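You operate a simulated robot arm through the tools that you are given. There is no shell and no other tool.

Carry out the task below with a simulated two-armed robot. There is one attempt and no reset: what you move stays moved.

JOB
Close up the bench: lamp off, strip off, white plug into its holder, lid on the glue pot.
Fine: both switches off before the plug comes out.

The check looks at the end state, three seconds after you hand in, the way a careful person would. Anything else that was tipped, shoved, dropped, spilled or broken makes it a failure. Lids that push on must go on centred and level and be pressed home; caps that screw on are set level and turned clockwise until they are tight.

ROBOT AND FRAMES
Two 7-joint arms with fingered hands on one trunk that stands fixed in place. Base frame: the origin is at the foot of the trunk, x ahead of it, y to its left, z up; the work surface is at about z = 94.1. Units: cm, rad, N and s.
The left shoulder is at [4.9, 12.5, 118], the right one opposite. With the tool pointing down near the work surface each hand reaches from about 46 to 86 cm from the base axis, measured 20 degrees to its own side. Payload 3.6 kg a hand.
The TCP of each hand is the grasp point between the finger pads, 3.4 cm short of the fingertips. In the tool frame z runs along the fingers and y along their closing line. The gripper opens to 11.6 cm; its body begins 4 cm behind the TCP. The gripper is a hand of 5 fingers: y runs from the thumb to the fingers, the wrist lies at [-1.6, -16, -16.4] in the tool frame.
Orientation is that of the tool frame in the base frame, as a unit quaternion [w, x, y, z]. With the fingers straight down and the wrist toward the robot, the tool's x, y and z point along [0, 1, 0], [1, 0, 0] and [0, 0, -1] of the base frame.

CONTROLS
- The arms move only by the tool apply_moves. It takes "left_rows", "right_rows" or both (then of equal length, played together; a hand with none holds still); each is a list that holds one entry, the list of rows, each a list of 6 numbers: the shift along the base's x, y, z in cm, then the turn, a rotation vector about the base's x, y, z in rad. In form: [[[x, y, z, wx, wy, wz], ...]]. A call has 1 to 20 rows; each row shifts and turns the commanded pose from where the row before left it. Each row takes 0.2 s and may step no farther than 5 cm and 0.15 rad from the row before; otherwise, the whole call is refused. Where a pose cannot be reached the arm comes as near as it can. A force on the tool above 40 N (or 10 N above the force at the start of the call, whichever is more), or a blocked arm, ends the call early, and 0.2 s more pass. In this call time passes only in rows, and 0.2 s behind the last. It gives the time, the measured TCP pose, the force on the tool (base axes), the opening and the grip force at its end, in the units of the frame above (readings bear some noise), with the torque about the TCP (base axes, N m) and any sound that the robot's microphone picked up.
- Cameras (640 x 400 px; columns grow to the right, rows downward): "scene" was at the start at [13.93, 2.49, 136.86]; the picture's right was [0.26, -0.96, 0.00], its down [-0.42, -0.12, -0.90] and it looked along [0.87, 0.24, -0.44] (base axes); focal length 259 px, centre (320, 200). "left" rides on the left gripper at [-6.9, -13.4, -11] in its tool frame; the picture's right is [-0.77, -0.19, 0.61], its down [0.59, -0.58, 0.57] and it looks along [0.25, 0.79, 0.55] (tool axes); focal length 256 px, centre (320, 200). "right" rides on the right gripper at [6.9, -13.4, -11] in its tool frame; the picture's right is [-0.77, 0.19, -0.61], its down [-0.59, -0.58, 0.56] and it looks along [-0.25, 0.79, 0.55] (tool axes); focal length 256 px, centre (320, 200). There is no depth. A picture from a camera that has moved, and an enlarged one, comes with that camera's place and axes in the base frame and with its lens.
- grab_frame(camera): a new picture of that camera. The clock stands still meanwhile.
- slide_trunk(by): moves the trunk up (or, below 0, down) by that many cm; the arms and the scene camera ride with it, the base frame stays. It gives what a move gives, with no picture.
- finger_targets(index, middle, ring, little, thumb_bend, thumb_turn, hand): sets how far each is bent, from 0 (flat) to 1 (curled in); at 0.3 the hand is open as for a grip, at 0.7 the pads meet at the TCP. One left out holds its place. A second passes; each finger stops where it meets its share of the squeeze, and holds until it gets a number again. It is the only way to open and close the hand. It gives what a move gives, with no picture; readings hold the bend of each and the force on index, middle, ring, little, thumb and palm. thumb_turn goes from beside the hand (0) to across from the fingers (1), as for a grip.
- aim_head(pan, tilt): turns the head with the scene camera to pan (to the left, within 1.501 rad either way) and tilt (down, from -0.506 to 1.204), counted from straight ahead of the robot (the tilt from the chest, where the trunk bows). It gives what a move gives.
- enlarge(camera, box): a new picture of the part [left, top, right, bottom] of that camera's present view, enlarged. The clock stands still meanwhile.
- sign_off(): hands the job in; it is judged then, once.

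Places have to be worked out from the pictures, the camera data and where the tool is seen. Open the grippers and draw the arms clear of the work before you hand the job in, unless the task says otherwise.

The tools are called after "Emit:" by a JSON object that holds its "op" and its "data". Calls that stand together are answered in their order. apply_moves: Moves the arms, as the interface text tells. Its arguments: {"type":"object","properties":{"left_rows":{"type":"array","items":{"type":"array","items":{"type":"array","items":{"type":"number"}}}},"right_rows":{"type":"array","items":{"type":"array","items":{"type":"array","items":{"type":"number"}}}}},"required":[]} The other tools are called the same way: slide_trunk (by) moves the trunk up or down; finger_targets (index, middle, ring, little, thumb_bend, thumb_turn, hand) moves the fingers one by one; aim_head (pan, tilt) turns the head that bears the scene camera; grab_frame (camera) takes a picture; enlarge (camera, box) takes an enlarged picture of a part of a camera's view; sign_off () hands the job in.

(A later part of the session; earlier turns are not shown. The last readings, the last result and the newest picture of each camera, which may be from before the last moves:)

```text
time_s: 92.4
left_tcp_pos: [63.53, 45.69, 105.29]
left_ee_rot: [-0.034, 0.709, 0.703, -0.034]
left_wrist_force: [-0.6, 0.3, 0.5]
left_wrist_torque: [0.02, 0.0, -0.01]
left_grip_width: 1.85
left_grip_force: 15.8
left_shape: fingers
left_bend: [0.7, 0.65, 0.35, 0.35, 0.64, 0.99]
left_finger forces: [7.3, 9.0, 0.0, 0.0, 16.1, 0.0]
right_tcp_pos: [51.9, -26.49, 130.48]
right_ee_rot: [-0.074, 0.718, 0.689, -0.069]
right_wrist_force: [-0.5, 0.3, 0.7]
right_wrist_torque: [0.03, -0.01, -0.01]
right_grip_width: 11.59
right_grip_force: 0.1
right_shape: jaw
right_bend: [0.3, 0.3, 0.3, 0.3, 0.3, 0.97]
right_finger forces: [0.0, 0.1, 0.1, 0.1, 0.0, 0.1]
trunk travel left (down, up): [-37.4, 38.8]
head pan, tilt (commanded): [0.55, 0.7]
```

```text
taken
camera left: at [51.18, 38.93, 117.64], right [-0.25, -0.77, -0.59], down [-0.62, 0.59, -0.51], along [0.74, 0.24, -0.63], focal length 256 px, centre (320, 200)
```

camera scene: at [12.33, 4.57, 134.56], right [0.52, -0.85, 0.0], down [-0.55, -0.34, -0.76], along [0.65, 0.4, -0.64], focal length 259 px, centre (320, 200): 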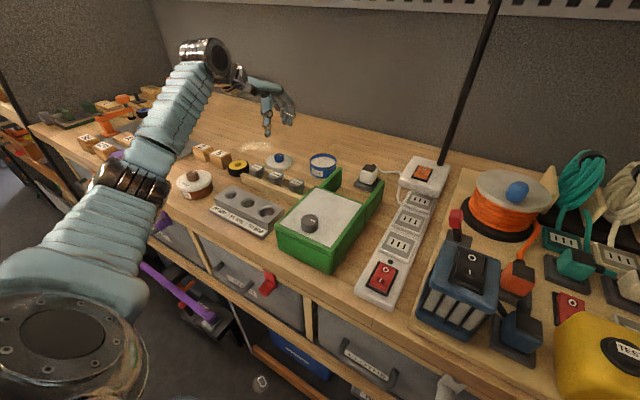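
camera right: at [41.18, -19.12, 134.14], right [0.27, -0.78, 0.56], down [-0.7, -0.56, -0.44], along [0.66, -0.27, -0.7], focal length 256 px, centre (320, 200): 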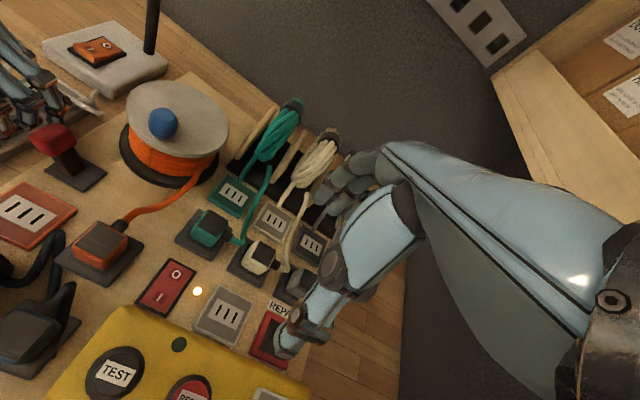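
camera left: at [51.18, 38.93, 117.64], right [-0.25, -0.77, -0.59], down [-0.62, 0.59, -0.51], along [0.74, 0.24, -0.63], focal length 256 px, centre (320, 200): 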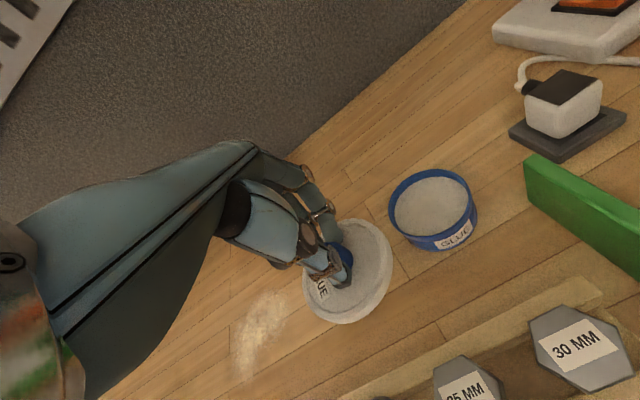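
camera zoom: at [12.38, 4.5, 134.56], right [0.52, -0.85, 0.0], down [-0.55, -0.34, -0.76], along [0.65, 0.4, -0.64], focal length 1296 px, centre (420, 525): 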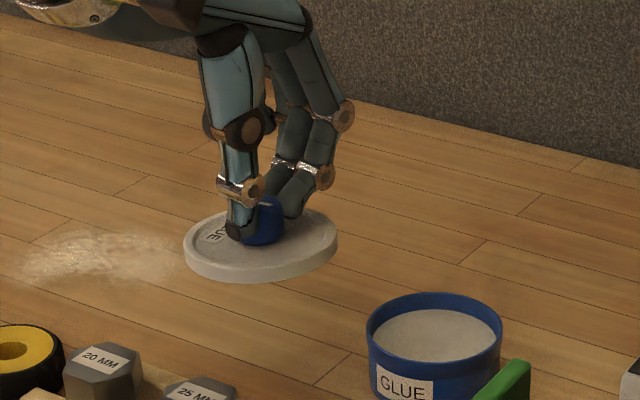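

The sideways slope now matches a level disc. I zoom in to judge fore-aft level as well.

Emit:
{"op": "enlarge", "data": {"camera": "scene", "box": [285, 125, 335, 160]}}

Emit:
{"op": "enlarge", "data": {"camera": "left", "box": [280, 200, 420, 340]}}

Emit:
{"op": "enlarge", "data": {"camera": "scene", "box": [320, 145, 370, 180]}}

```text
11.43 times, centred on (310, 142) of scene
camera zoom: at [12.38, 4.5, 134.56], right [0.52, -0.85, 0.0], down [-0.55, -0.34, -0.76], along [0.65, 0.4, -0.64], focal length 2962 px, centre (434, 857)
```

zoom: 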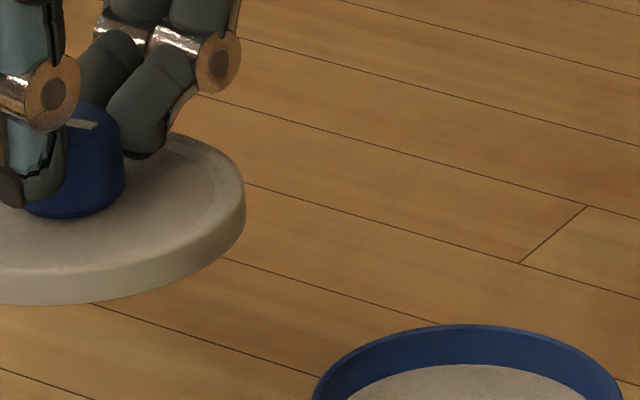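

```text
2.86 times, centred on (350, 270) of left
camera zoom: at [51.18, 38.93, 117.64], right [-0.25, -0.77, -0.59], down [-0.62, 0.59, -0.51], along [0.74, 0.24, -0.63], focal length 731 px, centre (234, 0)
```

zoom: 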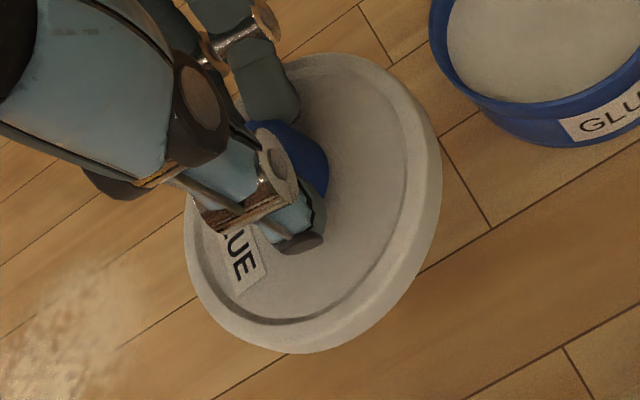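

```text
11.43 times, centred on (345, 162) of scene
camera zoom: at [12.38, 4.5, 134.56], right [0.52, -0.85, 0.0], down [-0.55, -0.34, -0.76], along [0.65, 0.4, -0.64], focal length 2962 px, centre (34, 629)
```

zoom: 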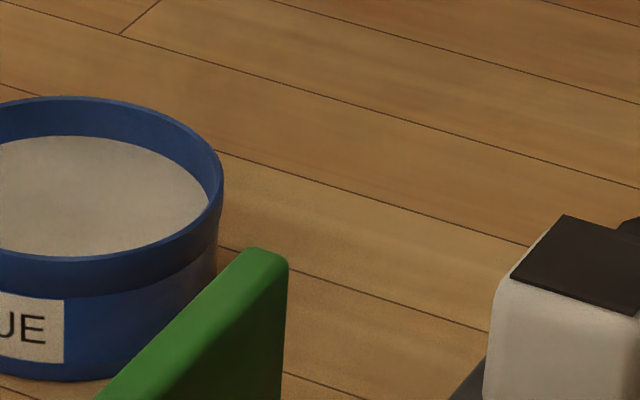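

I re-aim the zoom so the whole lid is in the picture.

Emit:
{"op": "enlarge", "data": {"camera": "scene", "box": [264, 126, 314, 160]}}

Emit:
{"op": "enlarge", "data": {"camera": "scene", "box": [302, 146, 352, 180]}}

```text
11.76 times, centred on (289, 143) of scene
camera zoom: at [12.38, 4.5, 134.56], right [0.52, -0.85, 0.0], down [-0.55, -0.34, -0.76], along [0.65, 0.4, -0.64], focal length 3049 px, centre (685, 871)
```

zoom: 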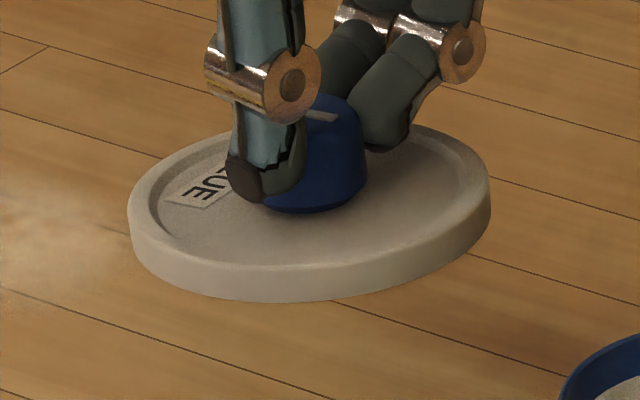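

```text
11.76 times, centred on (327, 163) of scene
camera zoom: at [12.38, 4.5, 134.56], right [0.52, -0.85, 0.0], down [-0.55, -0.34, -0.76], along [0.65, 0.4, -0.64], focal length 3049 px, centre (238, 635)
```

zoom: 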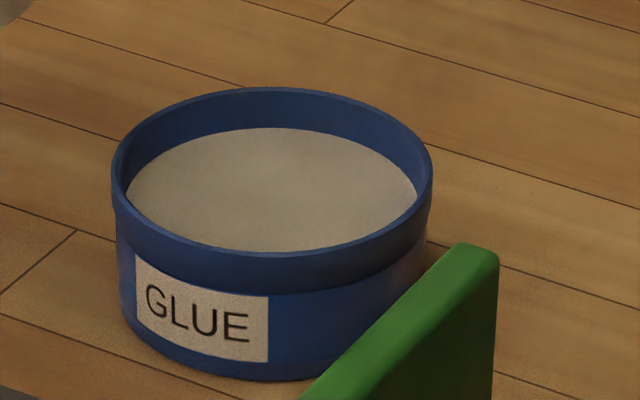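

The far side is now about 3° low, so I overcorrected; I'll take back half. First I zoom on the pot from the left camera for its exact position.

Emit:
{"op": "apply_moves", "data": {"left_rows": [[[0, 0, 0.5, 0, -0.045, 0]]]}}

Emit:
{"op": "enlarge", "data": {"camera": "left", "box": [370, 120, 500, 260]}}

Emit:
{"op": "enlarge", "data": {"camera": "left", "box": [280, 200, 420, 340]}}

Emit:
{"op": "enlarge", "data": {"camera": "scene", "box": [264, 126, 314, 160]}}

```text
time_s: 92.8
left_tcp_pos: [63.39, 45.74, 105.81]
left_ee_rot: [-0.018, 0.71, 0.704, -0.018]
left_wrist_force: [1.0, 0.0, -0.2]
left_wrist_torque: [0.0, 0.01, 0.01]
left_grip_width: 1.88
left_grip_force: 16.6
left_shape: fingers
left_bend: [0.7, 0.65, 0.35, 0.35, 0.64, 0.99]
left_finger forces: [7.3, 9.1, 0.0, 0.0, 16.1, 0.0]
right_tcp_pos: [51.86, -26.54, 130.62]
right_ee_rot: [-0.073, 0.717, 0.69, -0.068]
right_wrist_force: [0.2, 0.8, -0.4]
right_wrist_torque: [0.01, -0.01, 0.03]
right_grip_width: 11.58
right_grip_force: 0.0
right_shape: jaw
right_bend: [0.3, 0.3, 0.3, 0.3, 0.3, 0.97]
right_finger forces: [0.1, 0.0, 0.0, 0.0, 0.1, 0.1]
trunk travel left (down, up): [-37.4, 38.8]
head pan, tilt (commanded): [0.55, 0.7]
```

```text
2.86 times, centred on (435, 190) of left
camera zoom: at [50.46, 39.04, 117.6], right [-0.22, -0.77, -0.6], down [-0.6, 0.59, -0.54], along [0.77, 0.24, -0.59], focal length 731 px, centre (-9, 229)
```

zoom: 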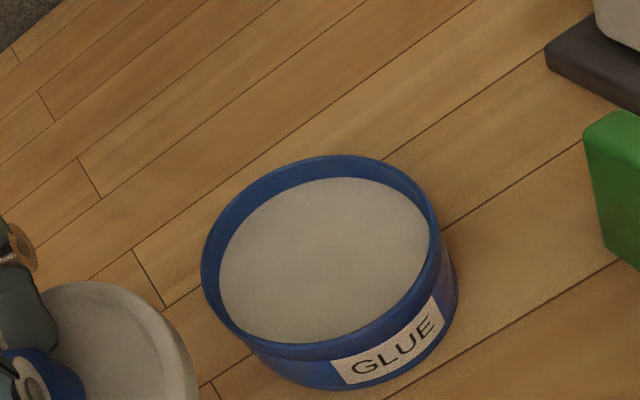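

```text
2.86 times, centred on (350, 270) of left
camera zoom: at [50.46, 39.04, 117.6], right [-0.22, -0.77, -0.6], down [-0.6, 0.59, -0.54], along [0.77, 0.24, -0.59], focal length 731 px, centre (234, 0)
```

zoom: 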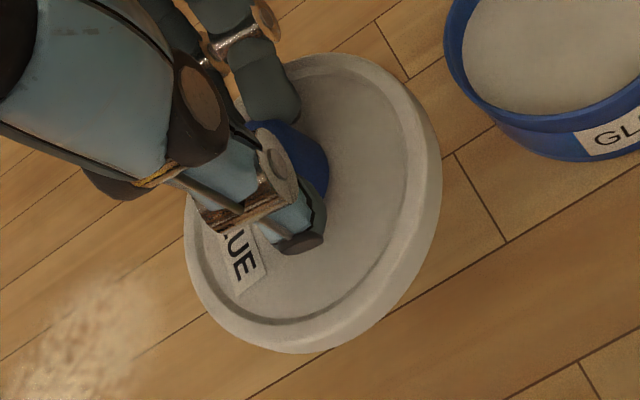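

```text
11.76 times, centred on (289, 143) of scene
camera zoom: at [12.32, 4.58, 134.56], right [0.52, -0.85, 0.0], down [-0.55, -0.34, -0.76], along [0.65, 0.4, -0.64], focal length 3049 px, centre (685, 871)
```

zoom: 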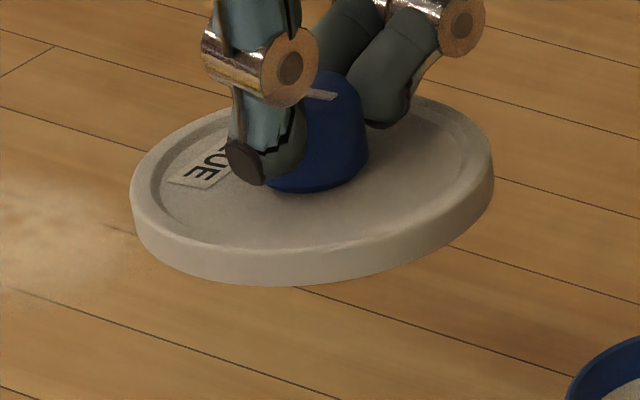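

The lid is level now. Pot rim centre is about (66.9, 36.95, 95.5) and the lid centre is about (-0.1, +0.45) from the TCP. I carry the lid over the pot and come down to about 2 cm above the rim.

Emit:
{"op": "apply_moves", "data": {"left_rows": [[[1.2, -3.08, 0, 0, 0, 0], [1.2, -3.08, 0, 0, 0, 0], [1.18, -3.08, 0, 0, 0, 0], [0, 0, -1.2, 0, 0, 0], [0, 0, -1.2, 0, 0, 0]]]}}

Emit:
{"op": "enlarge", "data": {"camera": "scene", "box": [290, 130, 360, 185]}}

Emit:
{"op": "enlarge", "data": {"camera": "left", "box": [280, 190, 420, 340]}}

```text
time_s: 94.0
left_tcp_pos: [66.92, 36.36, 103.49]
left_ee_rot: [-0.018, 0.71, 0.704, -0.017]
left_wrist_force: [0.4, 0.4, -0.2]
left_wrist_torque: [0.03, -0.01, 0.01]
left_grip_width: 1.86
left_grip_force: 16.6
left_shape: fingers
left_bend: [0.7, 0.65, 0.35, 0.35, 0.64, 0.99]
left_finger forces: [7.5, 9.1, 0.0, 0.0, 16.1, 0.1]
right_tcp_pos: [51.98, -26.37, 130.58]
right_ee_rot: [-0.074, 0.717, 0.69, -0.069]
right_wrist_force: [0.3, 0.6, 0.3]
right_wrist_torque: [-0.02, 0.01, 0.02]
right_grip_width: 11.6
right_grip_force: 0.0
right_shape: jaw
right_bend: [0.3, 0.3, 0.3, 0.3, 0.3, 0.97]
right_finger forces: [0.0, 0.0, 0.0, 0.0, 0.1, 0.0]
trunk travel left (down, up): [-37.4, 38.8]
head pan, tilt (commanded): [0.55, 0.7]
```

```text
7.27 times, centred on (325, 158) of scene
camera zoom: at [12.35, 4.55, 134.56], right [0.52, -0.85, 0.0], down [-0.55, -0.34, -0.76], along [0.65, 0.4, -0.64], focal length 1885 px, centre (284, 509)
```

zoom: 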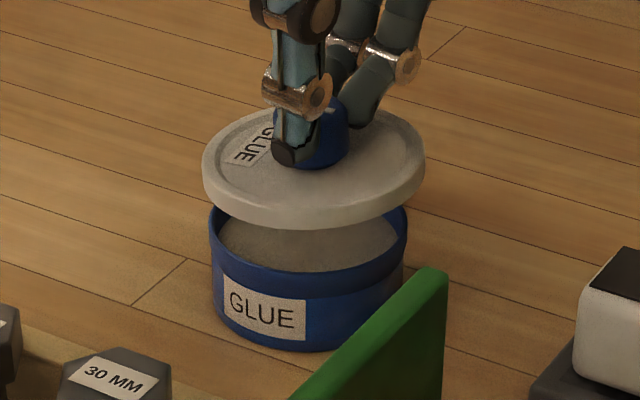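

```text
2.67 times, centred on (350, 265) of left
camera zoom: at [54.02, 29.69, 115.27], right [-0.22, -0.77, -0.6], down [-0.6, 0.59, -0.54], along [0.77, 0.24, -0.59], focal length 683 px, centre (240, 27)
```

zoom: 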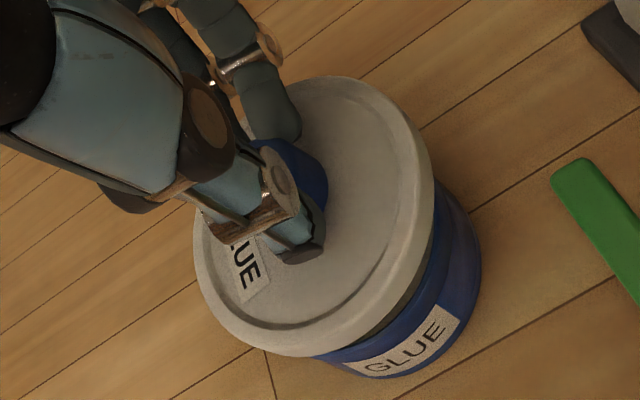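

Both cameras suggest the lid is still a bit too near and to the right of the pot. I apply a partial correction and lower to within about half a centimetre of the rim, where parallax no longer matters.

Emit:
{"op": "apply_moves", "data": {"left_rows": [[[0.4, 0.35, -0.6, 0, 0, 0], [0, 0, -0.6, 0, 0, 0], [0, 0, -0.4, 0, 0, 0]]]}}

Emit:
{"op": "enlarge", "data": {"camera": "scene", "box": [290, 130, 360, 185]}}

Emit:
{"op": "enlarge", "data": {"camera": "left", "box": [280, 190, 420, 340]}}

```text
time_s: 94.8
left_tcp_pos: [67.12, 36.82, 101.82]
left_ee_rot: [-0.018, 0.71, 0.704, -0.018]
left_wrist_force: [-0.2, -0.4, -0.3]
left_wrist_torque: [0.0, 0.02, 0.01]
left_grip_width: 1.88
left_grip_force: 16.0
left_shape: fingers
left_bend: [0.7, 0.65, 0.35, 0.35, 0.64, 0.99]
left_finger forces: [7.4, 9.1, 0.0, 0.1, 16.0, 0.1]
right_tcp_pos: [51.87, -26.37, 130.69]
right_ee_rot: [-0.074, 0.717, 0.689, -0.068]
right_wrist_force: [-0.1, 0.5, -0.2]
right_wrist_torque: [-0.02, 0.01, 0.02]
right_grip_width: 11.56
right_grip_force: 0.0
right_shape: jaw
right_bend: [0.3, 0.3, 0.3, 0.3, 0.3, 0.97]
right_finger forces: [0.1, 0.0, 0.0, 0.0, 0.0, 0.0]
trunk travel left (down, up): [-37.4, 38.8]
head pan, tilt (commanded): [0.55, 0.7]
```

```text
7.27 times, centred on (325, 158) of scene
camera zoom: at [12.35, 4.57, 134.56], right [0.52, -0.85, 0.0], down [-0.55, -0.34, -0.76], along [0.65, 0.4, -0.64], focal length 1885 px, centre (284, 509)
```

zoom: 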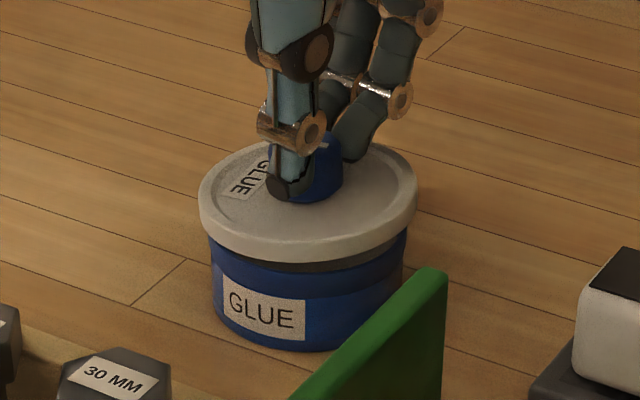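

```text
2.67 times, centred on (350, 265) of left
camera zoom: at [54.33, 30.09, 113.59], right [-0.22, -0.77, -0.6], down [-0.6, 0.59, -0.54], along [0.77, 0.24, -0.59], focal length 683 px, centre (240, 27)
```

zoom: 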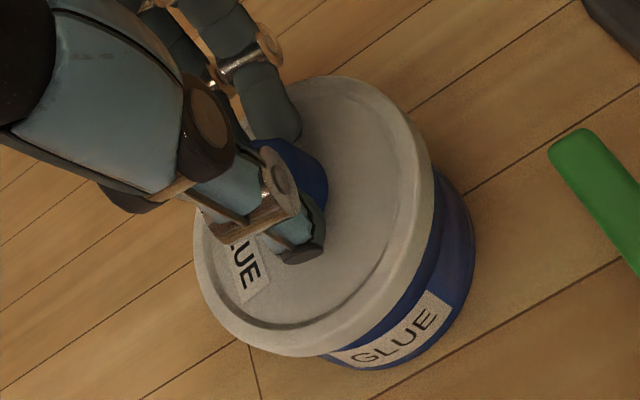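

Side-to-side is aligned, but the left view shows the lid about 1 cm too near along the viewing direction. I shift it (+0.7, +0.6) and recheck.

Emit:
{"op": "apply_moves", "data": {"left_rows": [[[0.7, 0.6, 0, 0, 0, 0]]]}}

Emit:
{"op": "enlarge", "data": {"camera": "scene", "box": [290, 130, 360, 185]}}

Emit:
{"op": "enlarge", "data": {"camera": "left", "box": [280, 190, 420, 340]}}

```text
time_s: 95.2
left_tcp_pos: [67.82, 37.4, 101.82]
left_ee_rot: [-0.019, 0.71, 0.703, -0.017]
left_wrist_force: [0.5, 0.2, -1.0]
left_wrist_torque: [0.01, 0.02, 0.0]
left_grip_width: 1.92
left_grip_force: 16.3
left_shape: fingers
left_bend: [0.7, 0.65, 0.35, 0.35, 0.64, 0.99]
left_finger forces: [7.5, 9.0, 0.1, 0.0, 16.0, 0.1]
right_tcp_pos: [51.93, -26.45, 130.65]
right_ee_rot: [-0.074, 0.717, 0.69, -0.068]
right_wrist_force: [0.3, 0.2, -0.1]
right_wrist_torque: [0.01, 0.02, 0.01]
right_grip_width: 11.56
right_grip_force: 0.1
right_shape: jaw
right_bend: [0.3, 0.3, 0.3, 0.3, 0.3, 0.97]
right_finger forces: [0.0, 0.0, 0.0, 0.0, 0.1, 0.0]
trunk travel left (down, up): [-37.4, 38.8]
head pan, tilt (commanded): [0.55, 0.7]
```

```text
7.27 times, centred on (325, 158) of scene
camera zoom: at [12.36, 4.58, 134.56], right [0.52, -0.85, 0.0], down [-0.55, -0.34, -0.76], along [0.65, 0.4, -0.64], focal length 1885 px, centre (284, 509)
```

zoom: 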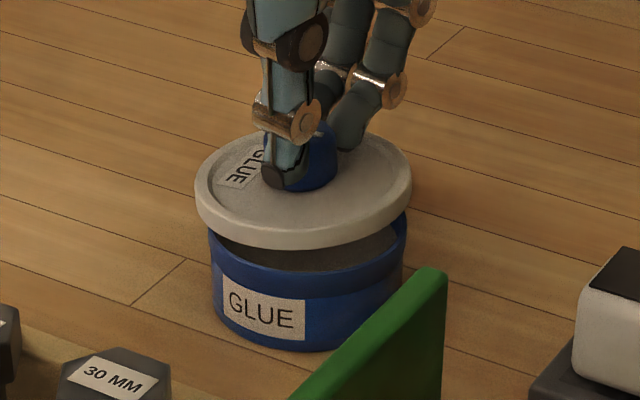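

```text
2.67 times, centred on (350, 265) of left
camera zoom: at [55.06, 30.72, 113.53], right [-0.22, -0.77, -0.6], down [-0.6, 0.59, -0.54], along [0.77, 0.24, -0.59], focal length 683 px, centre (240, 27)
```

zoom: 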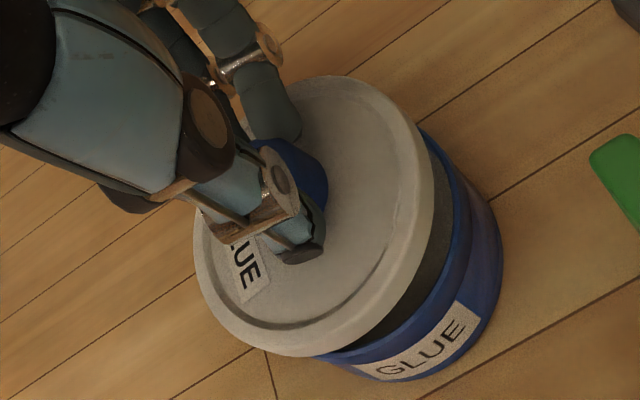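

Now nearly centred (within ~0.2 cm in both views). I nudge slightly right and lower 0.6 cm to just above the rim.

Emit:
{"op": "apply_moves", "data": {"left_rows": [[[0.0, -0.13, -0.3, 0, 0, 0], [0, 0, -0.3, 0, 0, 0]]]}}

Emit:
{"op": "enlarge", "data": {"camera": "scene", "box": [298, 140, 348, 180]}}

Emit:
{"op": "enlarge", "data": {"camera": "left", "box": [300, 200, 420, 330]}}

```text
time_s: 95.8
left_tcp_pos: [67.93, 37.26, 101.16]
left_ee_rot: [-0.017, 0.71, 0.704, -0.017]
left_wrist_force: [-0.5, -0.2, -1.0]
left_wrist_torque: [-0.01, 0.0, -0.01]
left_grip_width: 1.87
left_grip_force: 16.1
left_shape: fingers
left_bend: [0.7, 0.65, 0.35, 0.35, 0.64, 0.99]
left_finger forces: [7.4, 9.2, 0.1, 0.0, 16.0, 0.1]
right_tcp_pos: [51.92, -26.35, 130.52]
right_ee_rot: [-0.073, 0.717, 0.69, -0.069]
right_wrist_force: [0.4, 0.4, -0.6]
right_wrist_torque: [-0.02, -0.01, 0.0]
right_grip_width: 11.57
right_grip_force: 0.0
right_shape: jaw
right_bend: [0.3, 0.3, 0.3, 0.3, 0.3, 0.97]
right_finger forces: [0.0, 0.0, 0.0, 0.1, 0.0, 0.0]
trunk travel left (down, up): [-37.4, 38.8]
head pan, tilt (commanded): [0.55, 0.7]
```

```text
10.00 times, centred on (323, 160) of scene
camera zoom: at [12.34, 4.57, 134.56], right [0.52, -0.85, 0.0], down [-0.55, -0.34, -0.76], along [0.65, 0.4, -0.64], focal length 2592 px, centre (290, 600)
```

zoom: 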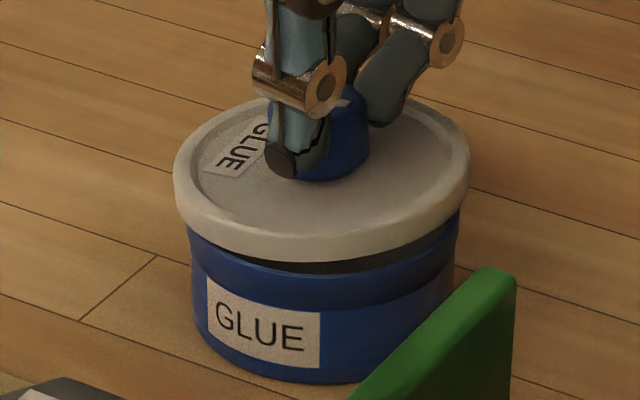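

```text
3.08 times, centred on (360, 265) of left
camera zoom: at [55.05, 30.58, 113.0], right [-0.22, -0.77, -0.6], down [-0.6, 0.59, -0.54], along [0.77, 0.24, -0.59], focal length 788 px, centre (197, 0)
```

zoom: 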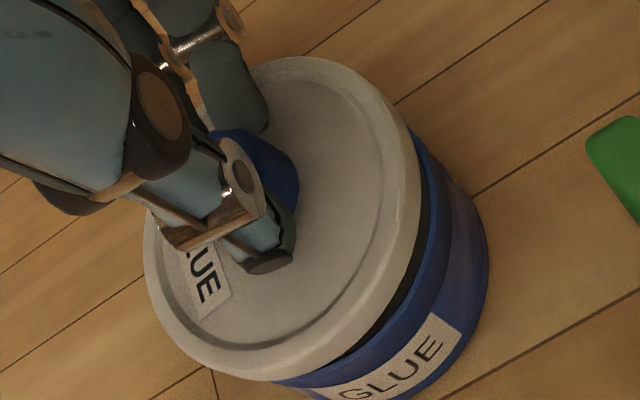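

Laterally it's within half a millimetre in the scene view. I zoom in on the edge in the left view to judge the remaining offset and gap.

Emit:
{"op": "enlarge", "data": {"camera": "left", "box": [345, 225, 425, 325]}}

Emit:
{"op": "enlarge", "data": {"camera": "scene", "box": [305, 155, 345, 180]}}

```text
4.00 times, centred on (385, 275) of left
camera zoom: at [55.05, 30.58, 113.0], right [-0.22, -0.77, -0.6], down [-0.6, 0.59, -0.54], along [0.77, 0.24, -0.59], focal length 1024 px, centre (60, -100)
```

zoom: 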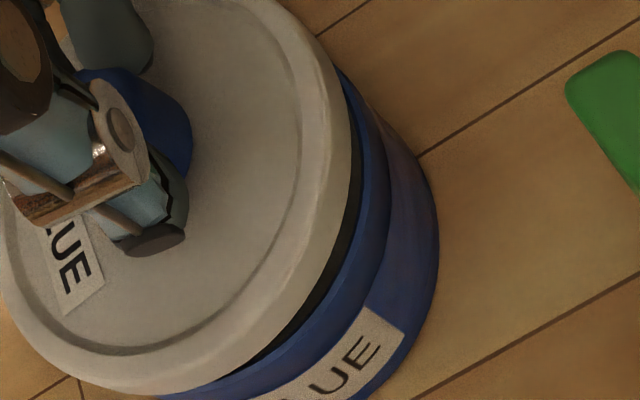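

```text
16.00 times, centred on (325, 168) of scene
camera zoom: at [12.34, 4.57, 134.56], right [0.52, -0.85, 0.0], down [-0.55, -0.34, -0.76], along [0.65, 0.4, -0.64], focal length 4146 px, centre (240, 720)
```

zoom: 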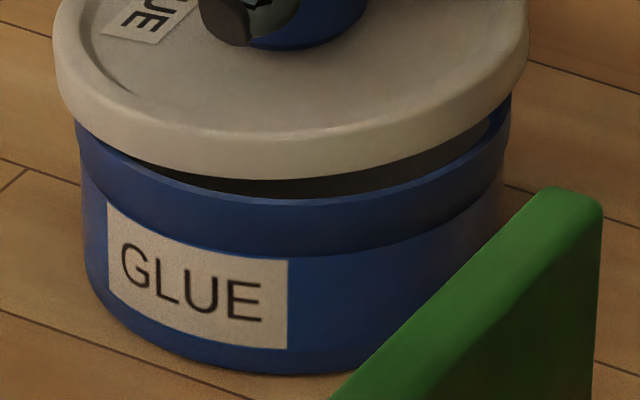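

I take a sharper zoom of the lid/rim edge from the left camera to measure the remaining offset.

Emit:
{"op": "enlarge", "data": {"camera": "left", "box": [370, 235, 410, 270]}}

Emit:
{"op": "enlarge", "data": {"camera": "left", "box": [330, 290, 380, 335]}}

```text
11.43 times, centred on (390, 252) of left
camera zoom: at [55.05, 30.58, 113.0], right [-0.22, -0.77, -0.6], down [-0.6, 0.59, -0.54], along [0.77, 0.24, -0.59], focal length 2926 px, centre (-480, -400)
```

zoom: 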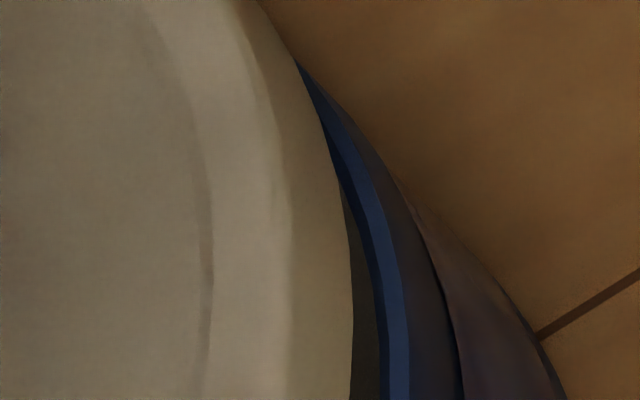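

```text
8.89 times, centred on (355, 312) of left
camera zoom: at [55.05, 30.58, 113.0], right [-0.22, -0.77, -0.6], down [-0.6, 0.59, -0.54], along [0.77, 0.24, -0.59], focal length 2276 px, centre (9, -800)
```

zoom: 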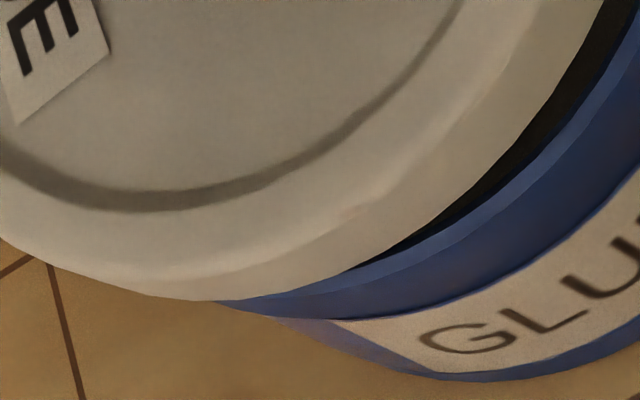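

Combining both views, the pot centre lies about (-0.35, -0.28) from the lid centre with ~0.45 cm of height left. I shift accordingly and lower a little.

Emit:
{"op": "apply_moves", "data": {"left_rows": [[[-0.33, -0.25, 0, 0, 0, 0], [0, 0, -0.25, 0, 0, 0]]]}}

Emit:
{"op": "enlarge", "data": {"camera": "scene", "box": [300, 145, 345, 180]}}

Emit:
{"op": "enlarge", "data": {"camera": "left", "box": [325, 220, 425, 330]}}

```text
time_s: 96.4
left_tcp_pos: [67.51, 37.09, 101.02]
left_ee_rot: [-0.017, 0.711, 0.703, -0.017]
left_wrist_force: [-0.2, -1.1, -0.2]
left_wrist_torque: [-0.01, -0.02, 0.01]
left_grip_width: 1.87
left_grip_force: 17.0
left_shape: fingers
left_bend: [0.7, 0.65, 0.35, 0.35, 0.64, 0.99]
left_finger forces: [7.5, 9.2, 0.0, 0.0, 16.0, 0.0]
right_tcp_pos: [51.86, -26.49, 130.53]
right_ee_rot: [-0.074, 0.716, 0.69, -0.068]
right_wrist_force: [-0.3, 0.2, 0.4]
right_wrist_torque: [0.01, 0.03, -0.03]
right_grip_width: 11.59
right_grip_force: 0.1
right_shape: jaw
right_bend: [0.3, 0.3, 0.3, 0.3, 0.3, 0.97]
right_finger forces: [0.1, 0.0, 0.0, 0.0, 0.0, 0.1]
trunk travel left (down, up): [-37.4, 38.8]
head pan, tilt (commanded): [0.55, 0.7]
```

```text
11.43 times, centred on (322, 162) of scene
camera zoom: at [12.35, 4.58, 134.56], right [0.52, -0.85, 0.0], down [-0.55, -0.34, -0.76], along [0.65, 0.4, -0.64], focal length 2962 px, centre (291, 629)
```

zoom: 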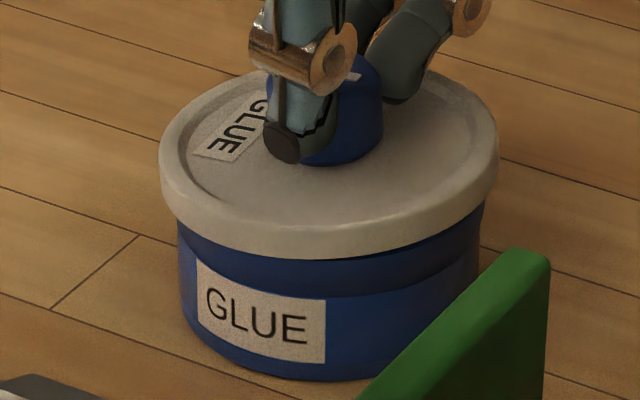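

```text
3.64 times, centred on (375, 275) of left
camera zoom: at [54.72, 30.34, 112.78], right [-0.22, -0.77, -0.6], down [-0.6, 0.59, -0.54], along [0.77, 0.24, -0.59], focal length 931 px, centre (120, -73)
```

zoom: 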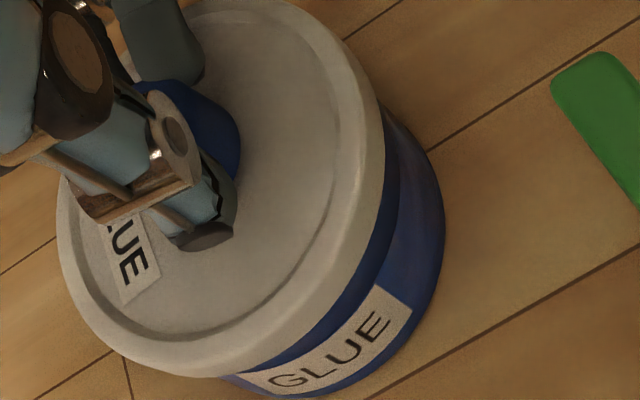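

The lid now covers the rim evenly in both views. I lower in 0.2 cm steps and watch for contact.

Emit:
{"op": "apply_moves", "data": {"left_rows": [[[0, 0, -0.2, 0, 0, 0], [0, 0, -0.2, 0, 0, 0]]]}}

Emit:
{"op": "enlarge", "data": {"camera": "scene", "box": [300, 145, 345, 180]}}

Emit:
{"op": "enlarge", "data": {"camera": "left", "box": [325, 220, 425, 330]}}

```text
time_s: 97.0
left_tcp_pos: [67.6, 37.11, 100.63]
left_ee_rot: [-0.017, 0.71, 0.704, -0.017]
left_wrist_force: [0.6, 0.1, -0.7]
left_wrist_torque: [-0.04, 0.0, 0.03]
left_grip_width: 1.91
left_grip_force: 16.2
left_shape: fingers
left_bend: [0.7, 0.65, 0.35, 0.35, 0.64, 0.99]
left_finger forces: [7.5, 9.2, 0.0, 0.1, 16.0, 0.0]
right_tcp_pos: [51.85, -26.48, 130.63]
right_ee_rot: [-0.074, 0.717, 0.69, -0.068]
right_wrist_force: [-0.4, 0.9, 0.5]
right_wrist_torque: [0.0, -0.02, 0.0]
right_grip_width: 11.6
right_grip_force: 0.0
right_shape: jaw
right_bend: [0.3, 0.3, 0.3, 0.3, 0.3, 0.97]
right_finger forces: [0.0, 0.0, 0.0, 0.0, 0.0, 0.1]
trunk travel left (down, up): [-37.4, 38.8]
head pan, tilt (commanded): [0.55, 0.7]
```

```text
11.43 times, centred on (322, 162) of scene
camera zoom: at [12.34, 4.57, 134.56], right [0.52, -0.85, 0.0], down [-0.55, -0.34, -0.76], along [0.65, 0.4, -0.64], focal length 2962 px, centre (291, 629)
```

zoom: 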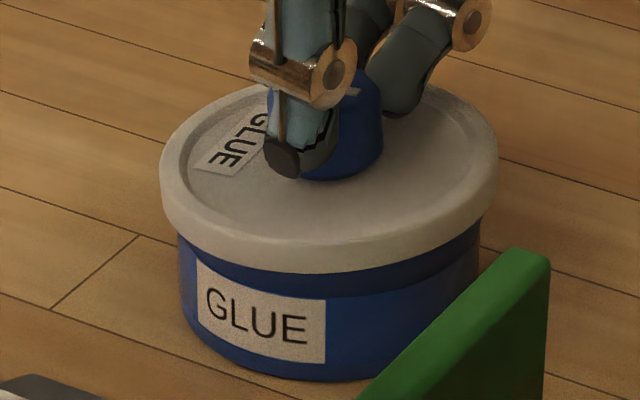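

```text
3.64 times, centred on (375, 275) of left
camera zoom: at [54.7, 30.33, 112.39], right [-0.22, -0.77, -0.6], down [-0.6, 0.59, -0.54], along [0.77, 0.24, -0.59], focal length 931 px, centre (120, -73)
```

zoom: 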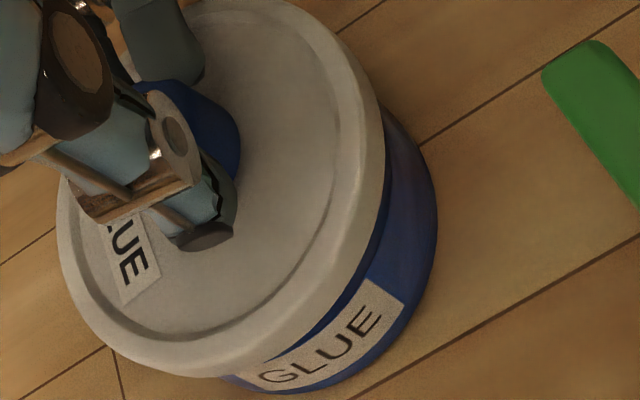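

No contact yet; the lid's skirt seems to be slipping over the rim centred. I continue down in small steps.

Emit:
{"op": "apply_moves", "data": {"left_rows": [[[0, 0, -0.15, 0, 0, 0], [0, 0, -0.15, 0, 0, 0]]]}}

Emit:
{"op": "enlarge", "data": {"camera": "scene", "box": [300, 145, 345, 180]}}

```text
time_s: 97.6
left_tcp_pos: [67.63, 37.1, 100.37]
left_ee_rot: [-0.017, 0.709, 0.705, -0.017]
left_wrist_force: [-0.4, -2.0, 2.7]
left_wrist_torque: [0.02, 0.01, 0.02]
left_grip_width: 1.87
left_grip_force: 17.5
left_shape: fingers
left_bend: [0.7, 0.65, 0.35, 0.35, 0.64, 0.98]
left_finger forces: [8.6, 10.1, 0.1, 0.1, 16.6, 0.0]
right_tcp_pos: [51.78, -26.62, 130.61]
right_ee_rot: [-0.074, 0.717, 0.69, -0.068]
right_wrist_force: [0.3, 0.4, -0.3]
right_wrist_torque: [0.05, 0.01, 0.04]
right_grip_width: 11.6
right_grip_force: 0.0
right_shape: jaw
right_bend: [0.3, 0.3, 0.3, 0.3, 0.3, 0.97]
right_finger forces: [0.1, 0.0, 0.0, 0.0, 0.0, 0.1]
trunk travel left (down, up): [-37.4, 38.8]
head pan, tilt (commanded): [0.55, 0.7]
```

```text
11.43 times, centred on (322, 162) of scene
camera zoom: at [12.32, 4.54, 134.57], right [0.52, -0.85, 0.0], down [-0.55, -0.34, -0.76], along [0.65, 0.4, -0.64], focal length 2962 px, centre (291, 629)
```

zoom: 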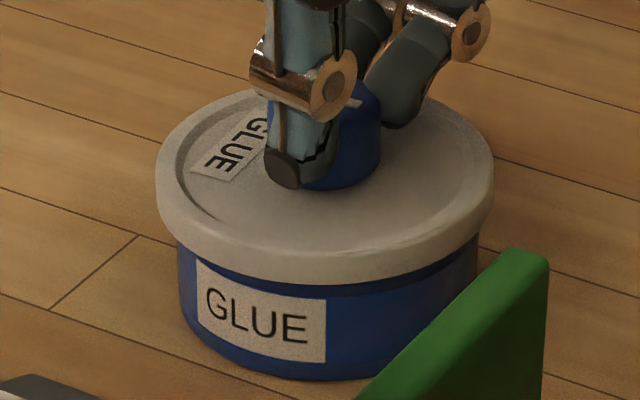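

Light contact (2.7 N) with a sideways push: the lid is about 0.1 cm too far left. I nudge it right and look at the forces.

Emit:
{"op": "apply_moves", "data": {"left_rows": [[[0.05, -0.12, 0.05, 0, 0, 0]]]}}

Emit:
{"op": "enlarge", "data": {"camera": "scene", "box": [300, 145, 345, 180]}}

Emit:
{"op": "enlarge", "data": {"camera": "left", "box": [325, 220, 425, 330]}}

```text
time_s: 98.0
left_tcp_pos: [67.54, 36.97, 100.26]
left_ee_rot: [-0.017, 0.709, 0.704, -0.017]
left_wrist_force: [0.1, 0.4, 1.4]
left_wrist_torque: [0.1, 0.05, 0.0]
left_grip_width: 1.86
left_grip_force: 17.4
left_shape: fingers
left_bend: [0.7, 0.65, 0.35, 0.35, 0.64, 0.98]
left_finger forces: [8.2, 10.1, 0.0, 0.0, 16.6, 0.0]
right_tcp_pos: [51.91, -26.46, 130.55]
right_ee_rot: [-0.074, 0.717, 0.69, -0.068]
right_wrist_force: [0.7, 0.5, -0.4]
right_wrist_torque: [0.03, 0.02, -0.03]
right_grip_width: 11.59
right_grip_force: 0.0
right_shape: jaw
right_bend: [0.3, 0.3, 0.3, 0.3, 0.3, 0.97]
right_finger forces: [0.0, 0.1, 0.1, 0.0, 0.0, 0.0]
trunk travel left (down, up): [-37.4, 38.8]
head pan, tilt (commanded): [0.55, 0.7]
```

```text
11.43 times, centred on (322, 162) of scene
camera zoom: at [12.31, 4.58, 134.56], right [0.52, -0.85, 0.0], down [-0.55, -0.34, -0.76], along [0.65, 0.4, -0.64], focal length 2962 px, centre (291, 629)
```

zoom: 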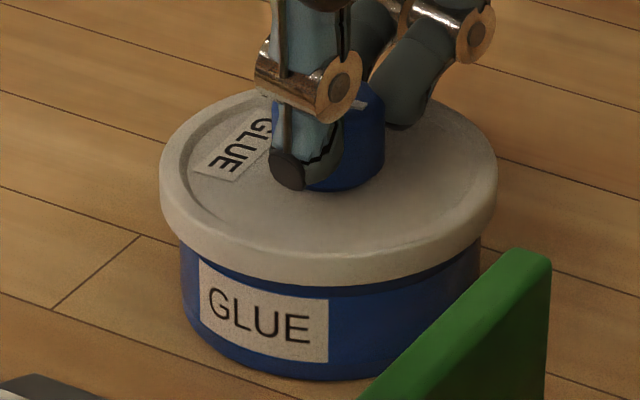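

```text
3.64 times, centred on (375, 275) of left
camera zoom: at [54.73, 30.24, 112.08], right [-0.22, -0.77, -0.6], down [-0.6, 0.59, -0.54], along [0.77, 0.24, -0.59], focal length 931 px, centre (120, -73)
```

zoom: 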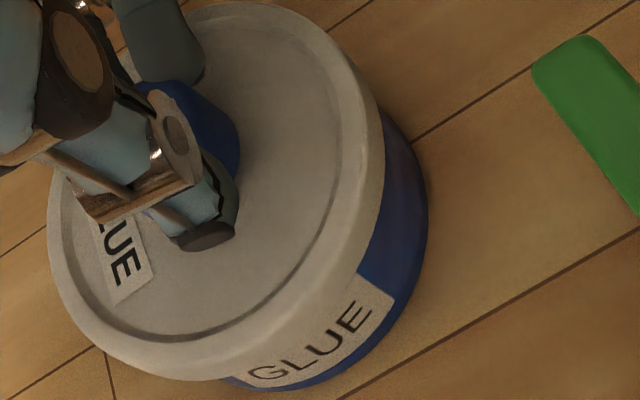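

The lid is centred on the rim with little force. I press down in small increments, listening for it to seat.

Emit:
{"op": "apply_moves", "data": {"left_rows": [[[0.03, -0.05, -0.15, 0, 0, 0], [0, 0, -0.15, 0, 0, 0]]]}}

Emit:
{"op": "enlarge", "data": {"camera": "scene", "box": [300, 145, 345, 180]}}

Emit:
{"op": "enlarge", "data": {"camera": "left", "box": [325, 220, 425, 330]}}

```text
time_s: 98.6
left_tcp_pos: [67.7, 36.88, 100.28]
left_ee_rot: [-0.016, 0.71, 0.704, -0.016]
left_wrist_force: [0.6, 2.3, 9.3]
left_wrist_torque: [0.1, 0.09, -0.01]
left_grip_width: 1.87
left_grip_force: 18.6
left_shape: fingers
left_bend: [0.7, 0.65, 0.35, 0.35, 0.64, 0.98]
left_finger forces: [8.0, 11.8, 0.0, 0.0, 17.9, 0.1]
right_tcp_pos: [51.85, -26.47, 130.62]
right_ee_rot: [-0.074, 0.717, 0.69, -0.069]
right_wrist_force: [0.1, -0.5, -0.4]
right_wrist_torque: [0.0, 0.01, 0.02]
right_grip_width: 11.56
right_grip_force: 0.0
right_shape: jaw
right_bend: [0.3, 0.3, 0.3, 0.3, 0.3, 0.97]
right_finger forces: [0.0, 0.1, 0.0, 0.0, 0.0, 0.0]
trunk travel left (down, up): [-37.4, 38.8]
head pan, tilt (commanded): [0.55, 0.7]
```

```text
11.43 times, centred on (322, 162) of scene
camera zoom: at [12.22, 4.54, 134.59], right [0.52, -0.85, 0.0], down [-0.55, -0.34, -0.77], along [0.65, 0.4, -0.64], focal length 2962 px, centre (291, 629)
```

zoom: 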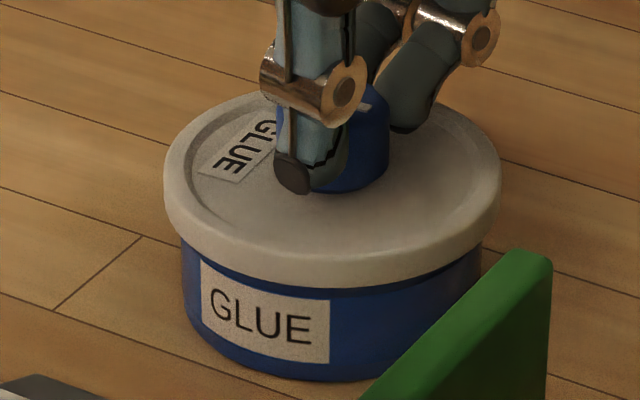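

```text
3.64 times, centred on (375, 275) of left
camera zoom: at [54.71, 30.16, 111.95], right [-0.22, -0.77, -0.6], down [-0.6, 0.59, -0.54], along [0.77, 0.24, -0.59], focal length 931 px, centre (120, -73)
```

zoom: 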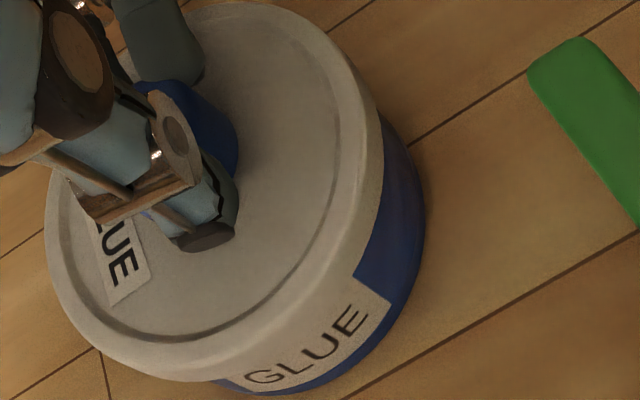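

Force is 9 N with the lid evenly overhanging on both sides. I push on downward; the fingertips around the knob press the plate evenly.

Emit:
{"op": "apply_moves", "data": {"left_rows": [[[0, 0, -0.2, 0, 0, 0], [0, 0, -0.2, 0, 0, 0]]]}}

Emit:
{"op": "enlarge", "data": {"camera": "scene", "box": [300, 145, 345, 180]}}

Emit:
{"op": "enlarge", "data": {"camera": "left", "box": [325, 220, 425, 330]}}

```text
time_s: 99.2
left_tcp_pos: [67.59, 36.83, 100.2]
left_ee_rot: [-0.014, 0.71, 0.704, -0.016]
left_wrist_force: [1.3, 2.4, 22.3]
left_wrist_torque: [0.13, 0.15, 0.0]
left_grip_width: 1.84
left_grip_force: 21.1
left_shape: fingers
left_bend: [0.7, 0.65, 0.35, 0.35, 0.64, 0.99]
left_finger forces: [8.6, 13.4, 0.1, 0.1, 19.5, 0.1]
right_tcp_pos: [51.73, -26.76, 130.82]
right_ee_rot: [-0.073, 0.718, 0.689, -0.067]
right_wrist_force: [0.0, 0.5, -0.2]
right_wrist_torque: [-0.02, -0.03, -0.01]
right_grip_width: 11.6
right_grip_force: 0.0
right_shape: jaw
right_bend: [0.3, 0.3, 0.3, 0.3, 0.3, 0.97]
right_finger forces: [0.0, 0.0, 0.0, 0.0, 0.1, 0.1]
trunk travel left (down, up): [-37.4, 38.8]
head pan, tilt (commanded): [0.55, 0.7]
```

```text
11.43 times, centred on (322, 162) of scene
camera zoom: at [12.09, 4.46, 134.62], right [0.52, -0.85, 0.0], down [-0.55, -0.34, -0.77], along [0.65, 0.4, -0.64], focal length 2962 px, centre (291, 629)
```

zoom: 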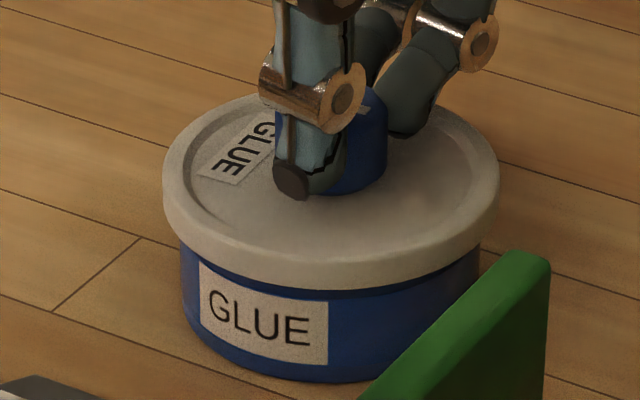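

```text
3.64 times, centred on (375, 275) of left
camera zoom: at [54.65, 30.12, 111.79], right [-0.22, -0.77, -0.6], down [-0.59, 0.6, -0.54], along [0.77, 0.24, -0.59], focal length 931 px, centre (120, -73)
```

zoom: 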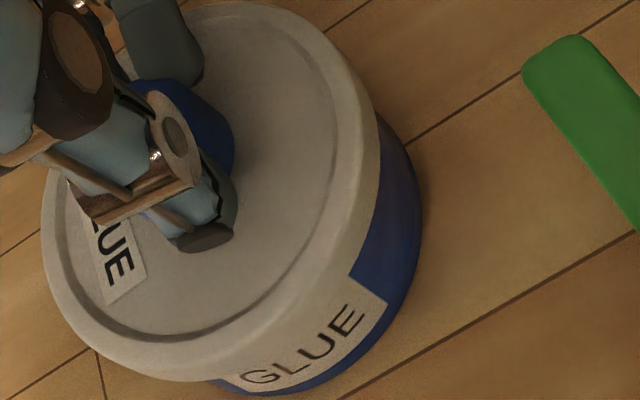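

At 22 N the lid hardly moves; its skirt already overlaps the rim by roughly 0.6 cm. I press a bit harder, staying under the 40 N limit.

Emit:
{"op": "apply_moves", "data": {"left_rows": [[[0, 0, -0.2, 0, 0, 0], [0, 0, -0.15, 0, 0, 0]]]}}

Emit:
{"op": "enlarge", "data": {"camera": "scene", "box": [300, 145, 345, 180]}}

```text
time_s: 99.8
left_tcp_pos: [67.61, 36.82, 99.77]
left_ee_rot: [-0.015, 0.71, 0.703, -0.015]
left_wrist_force: [3.0, 1.7, 28.8]
left_wrist_torque: [0.02, 0.04, 0.01]
left_grip_width: 1.78
left_grip_force: 22.2
left_shape: fingers
left_bend: [0.71, 0.65, 0.35, 0.35, 0.64, 0.99]
left_finger forces: [10.6, 13.4, 0.0, 0.1, 19.6, 0.1]
right_tcp_pos: [51.62, -26.67, 130.6]
right_ee_rot: [-0.074, 0.717, 0.69, -0.068]
right_wrist_force: [0.4, -0.3, -0.6]
right_wrist_torque: [-0.01, 0.0, 0.0]
right_grip_width: 11.57
right_grip_force: 0.1
right_shape: jaw
right_bend: [0.3, 0.3, 0.3, 0.3, 0.3, 0.97]
right_finger forces: [0.0, 0.1, 0.0, 0.0, 0.0, 0.0]
trunk travel left (down, up): [-37.4, 38.8]
head pan, tilt (commanded): [0.55, 0.7]
```

```text
11.43 times, centred on (322, 162) of scene
camera zoom: at [12.07, 4.38, 134.61], right [0.52, -0.85, 0.0], down [-0.55, -0.33, -0.77], along [0.65, 0.4, -0.64], focal length 2962 px, centre (291, 629)
```

zoom: 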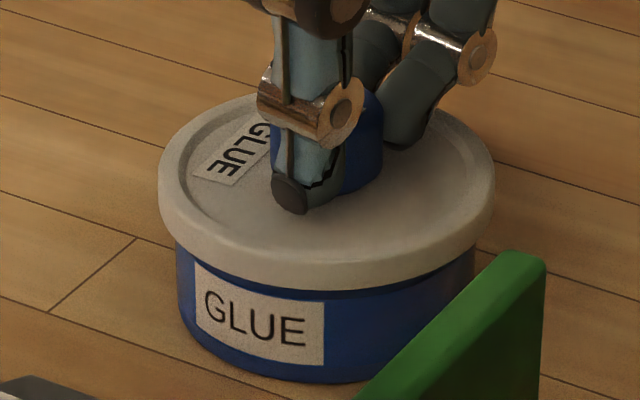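

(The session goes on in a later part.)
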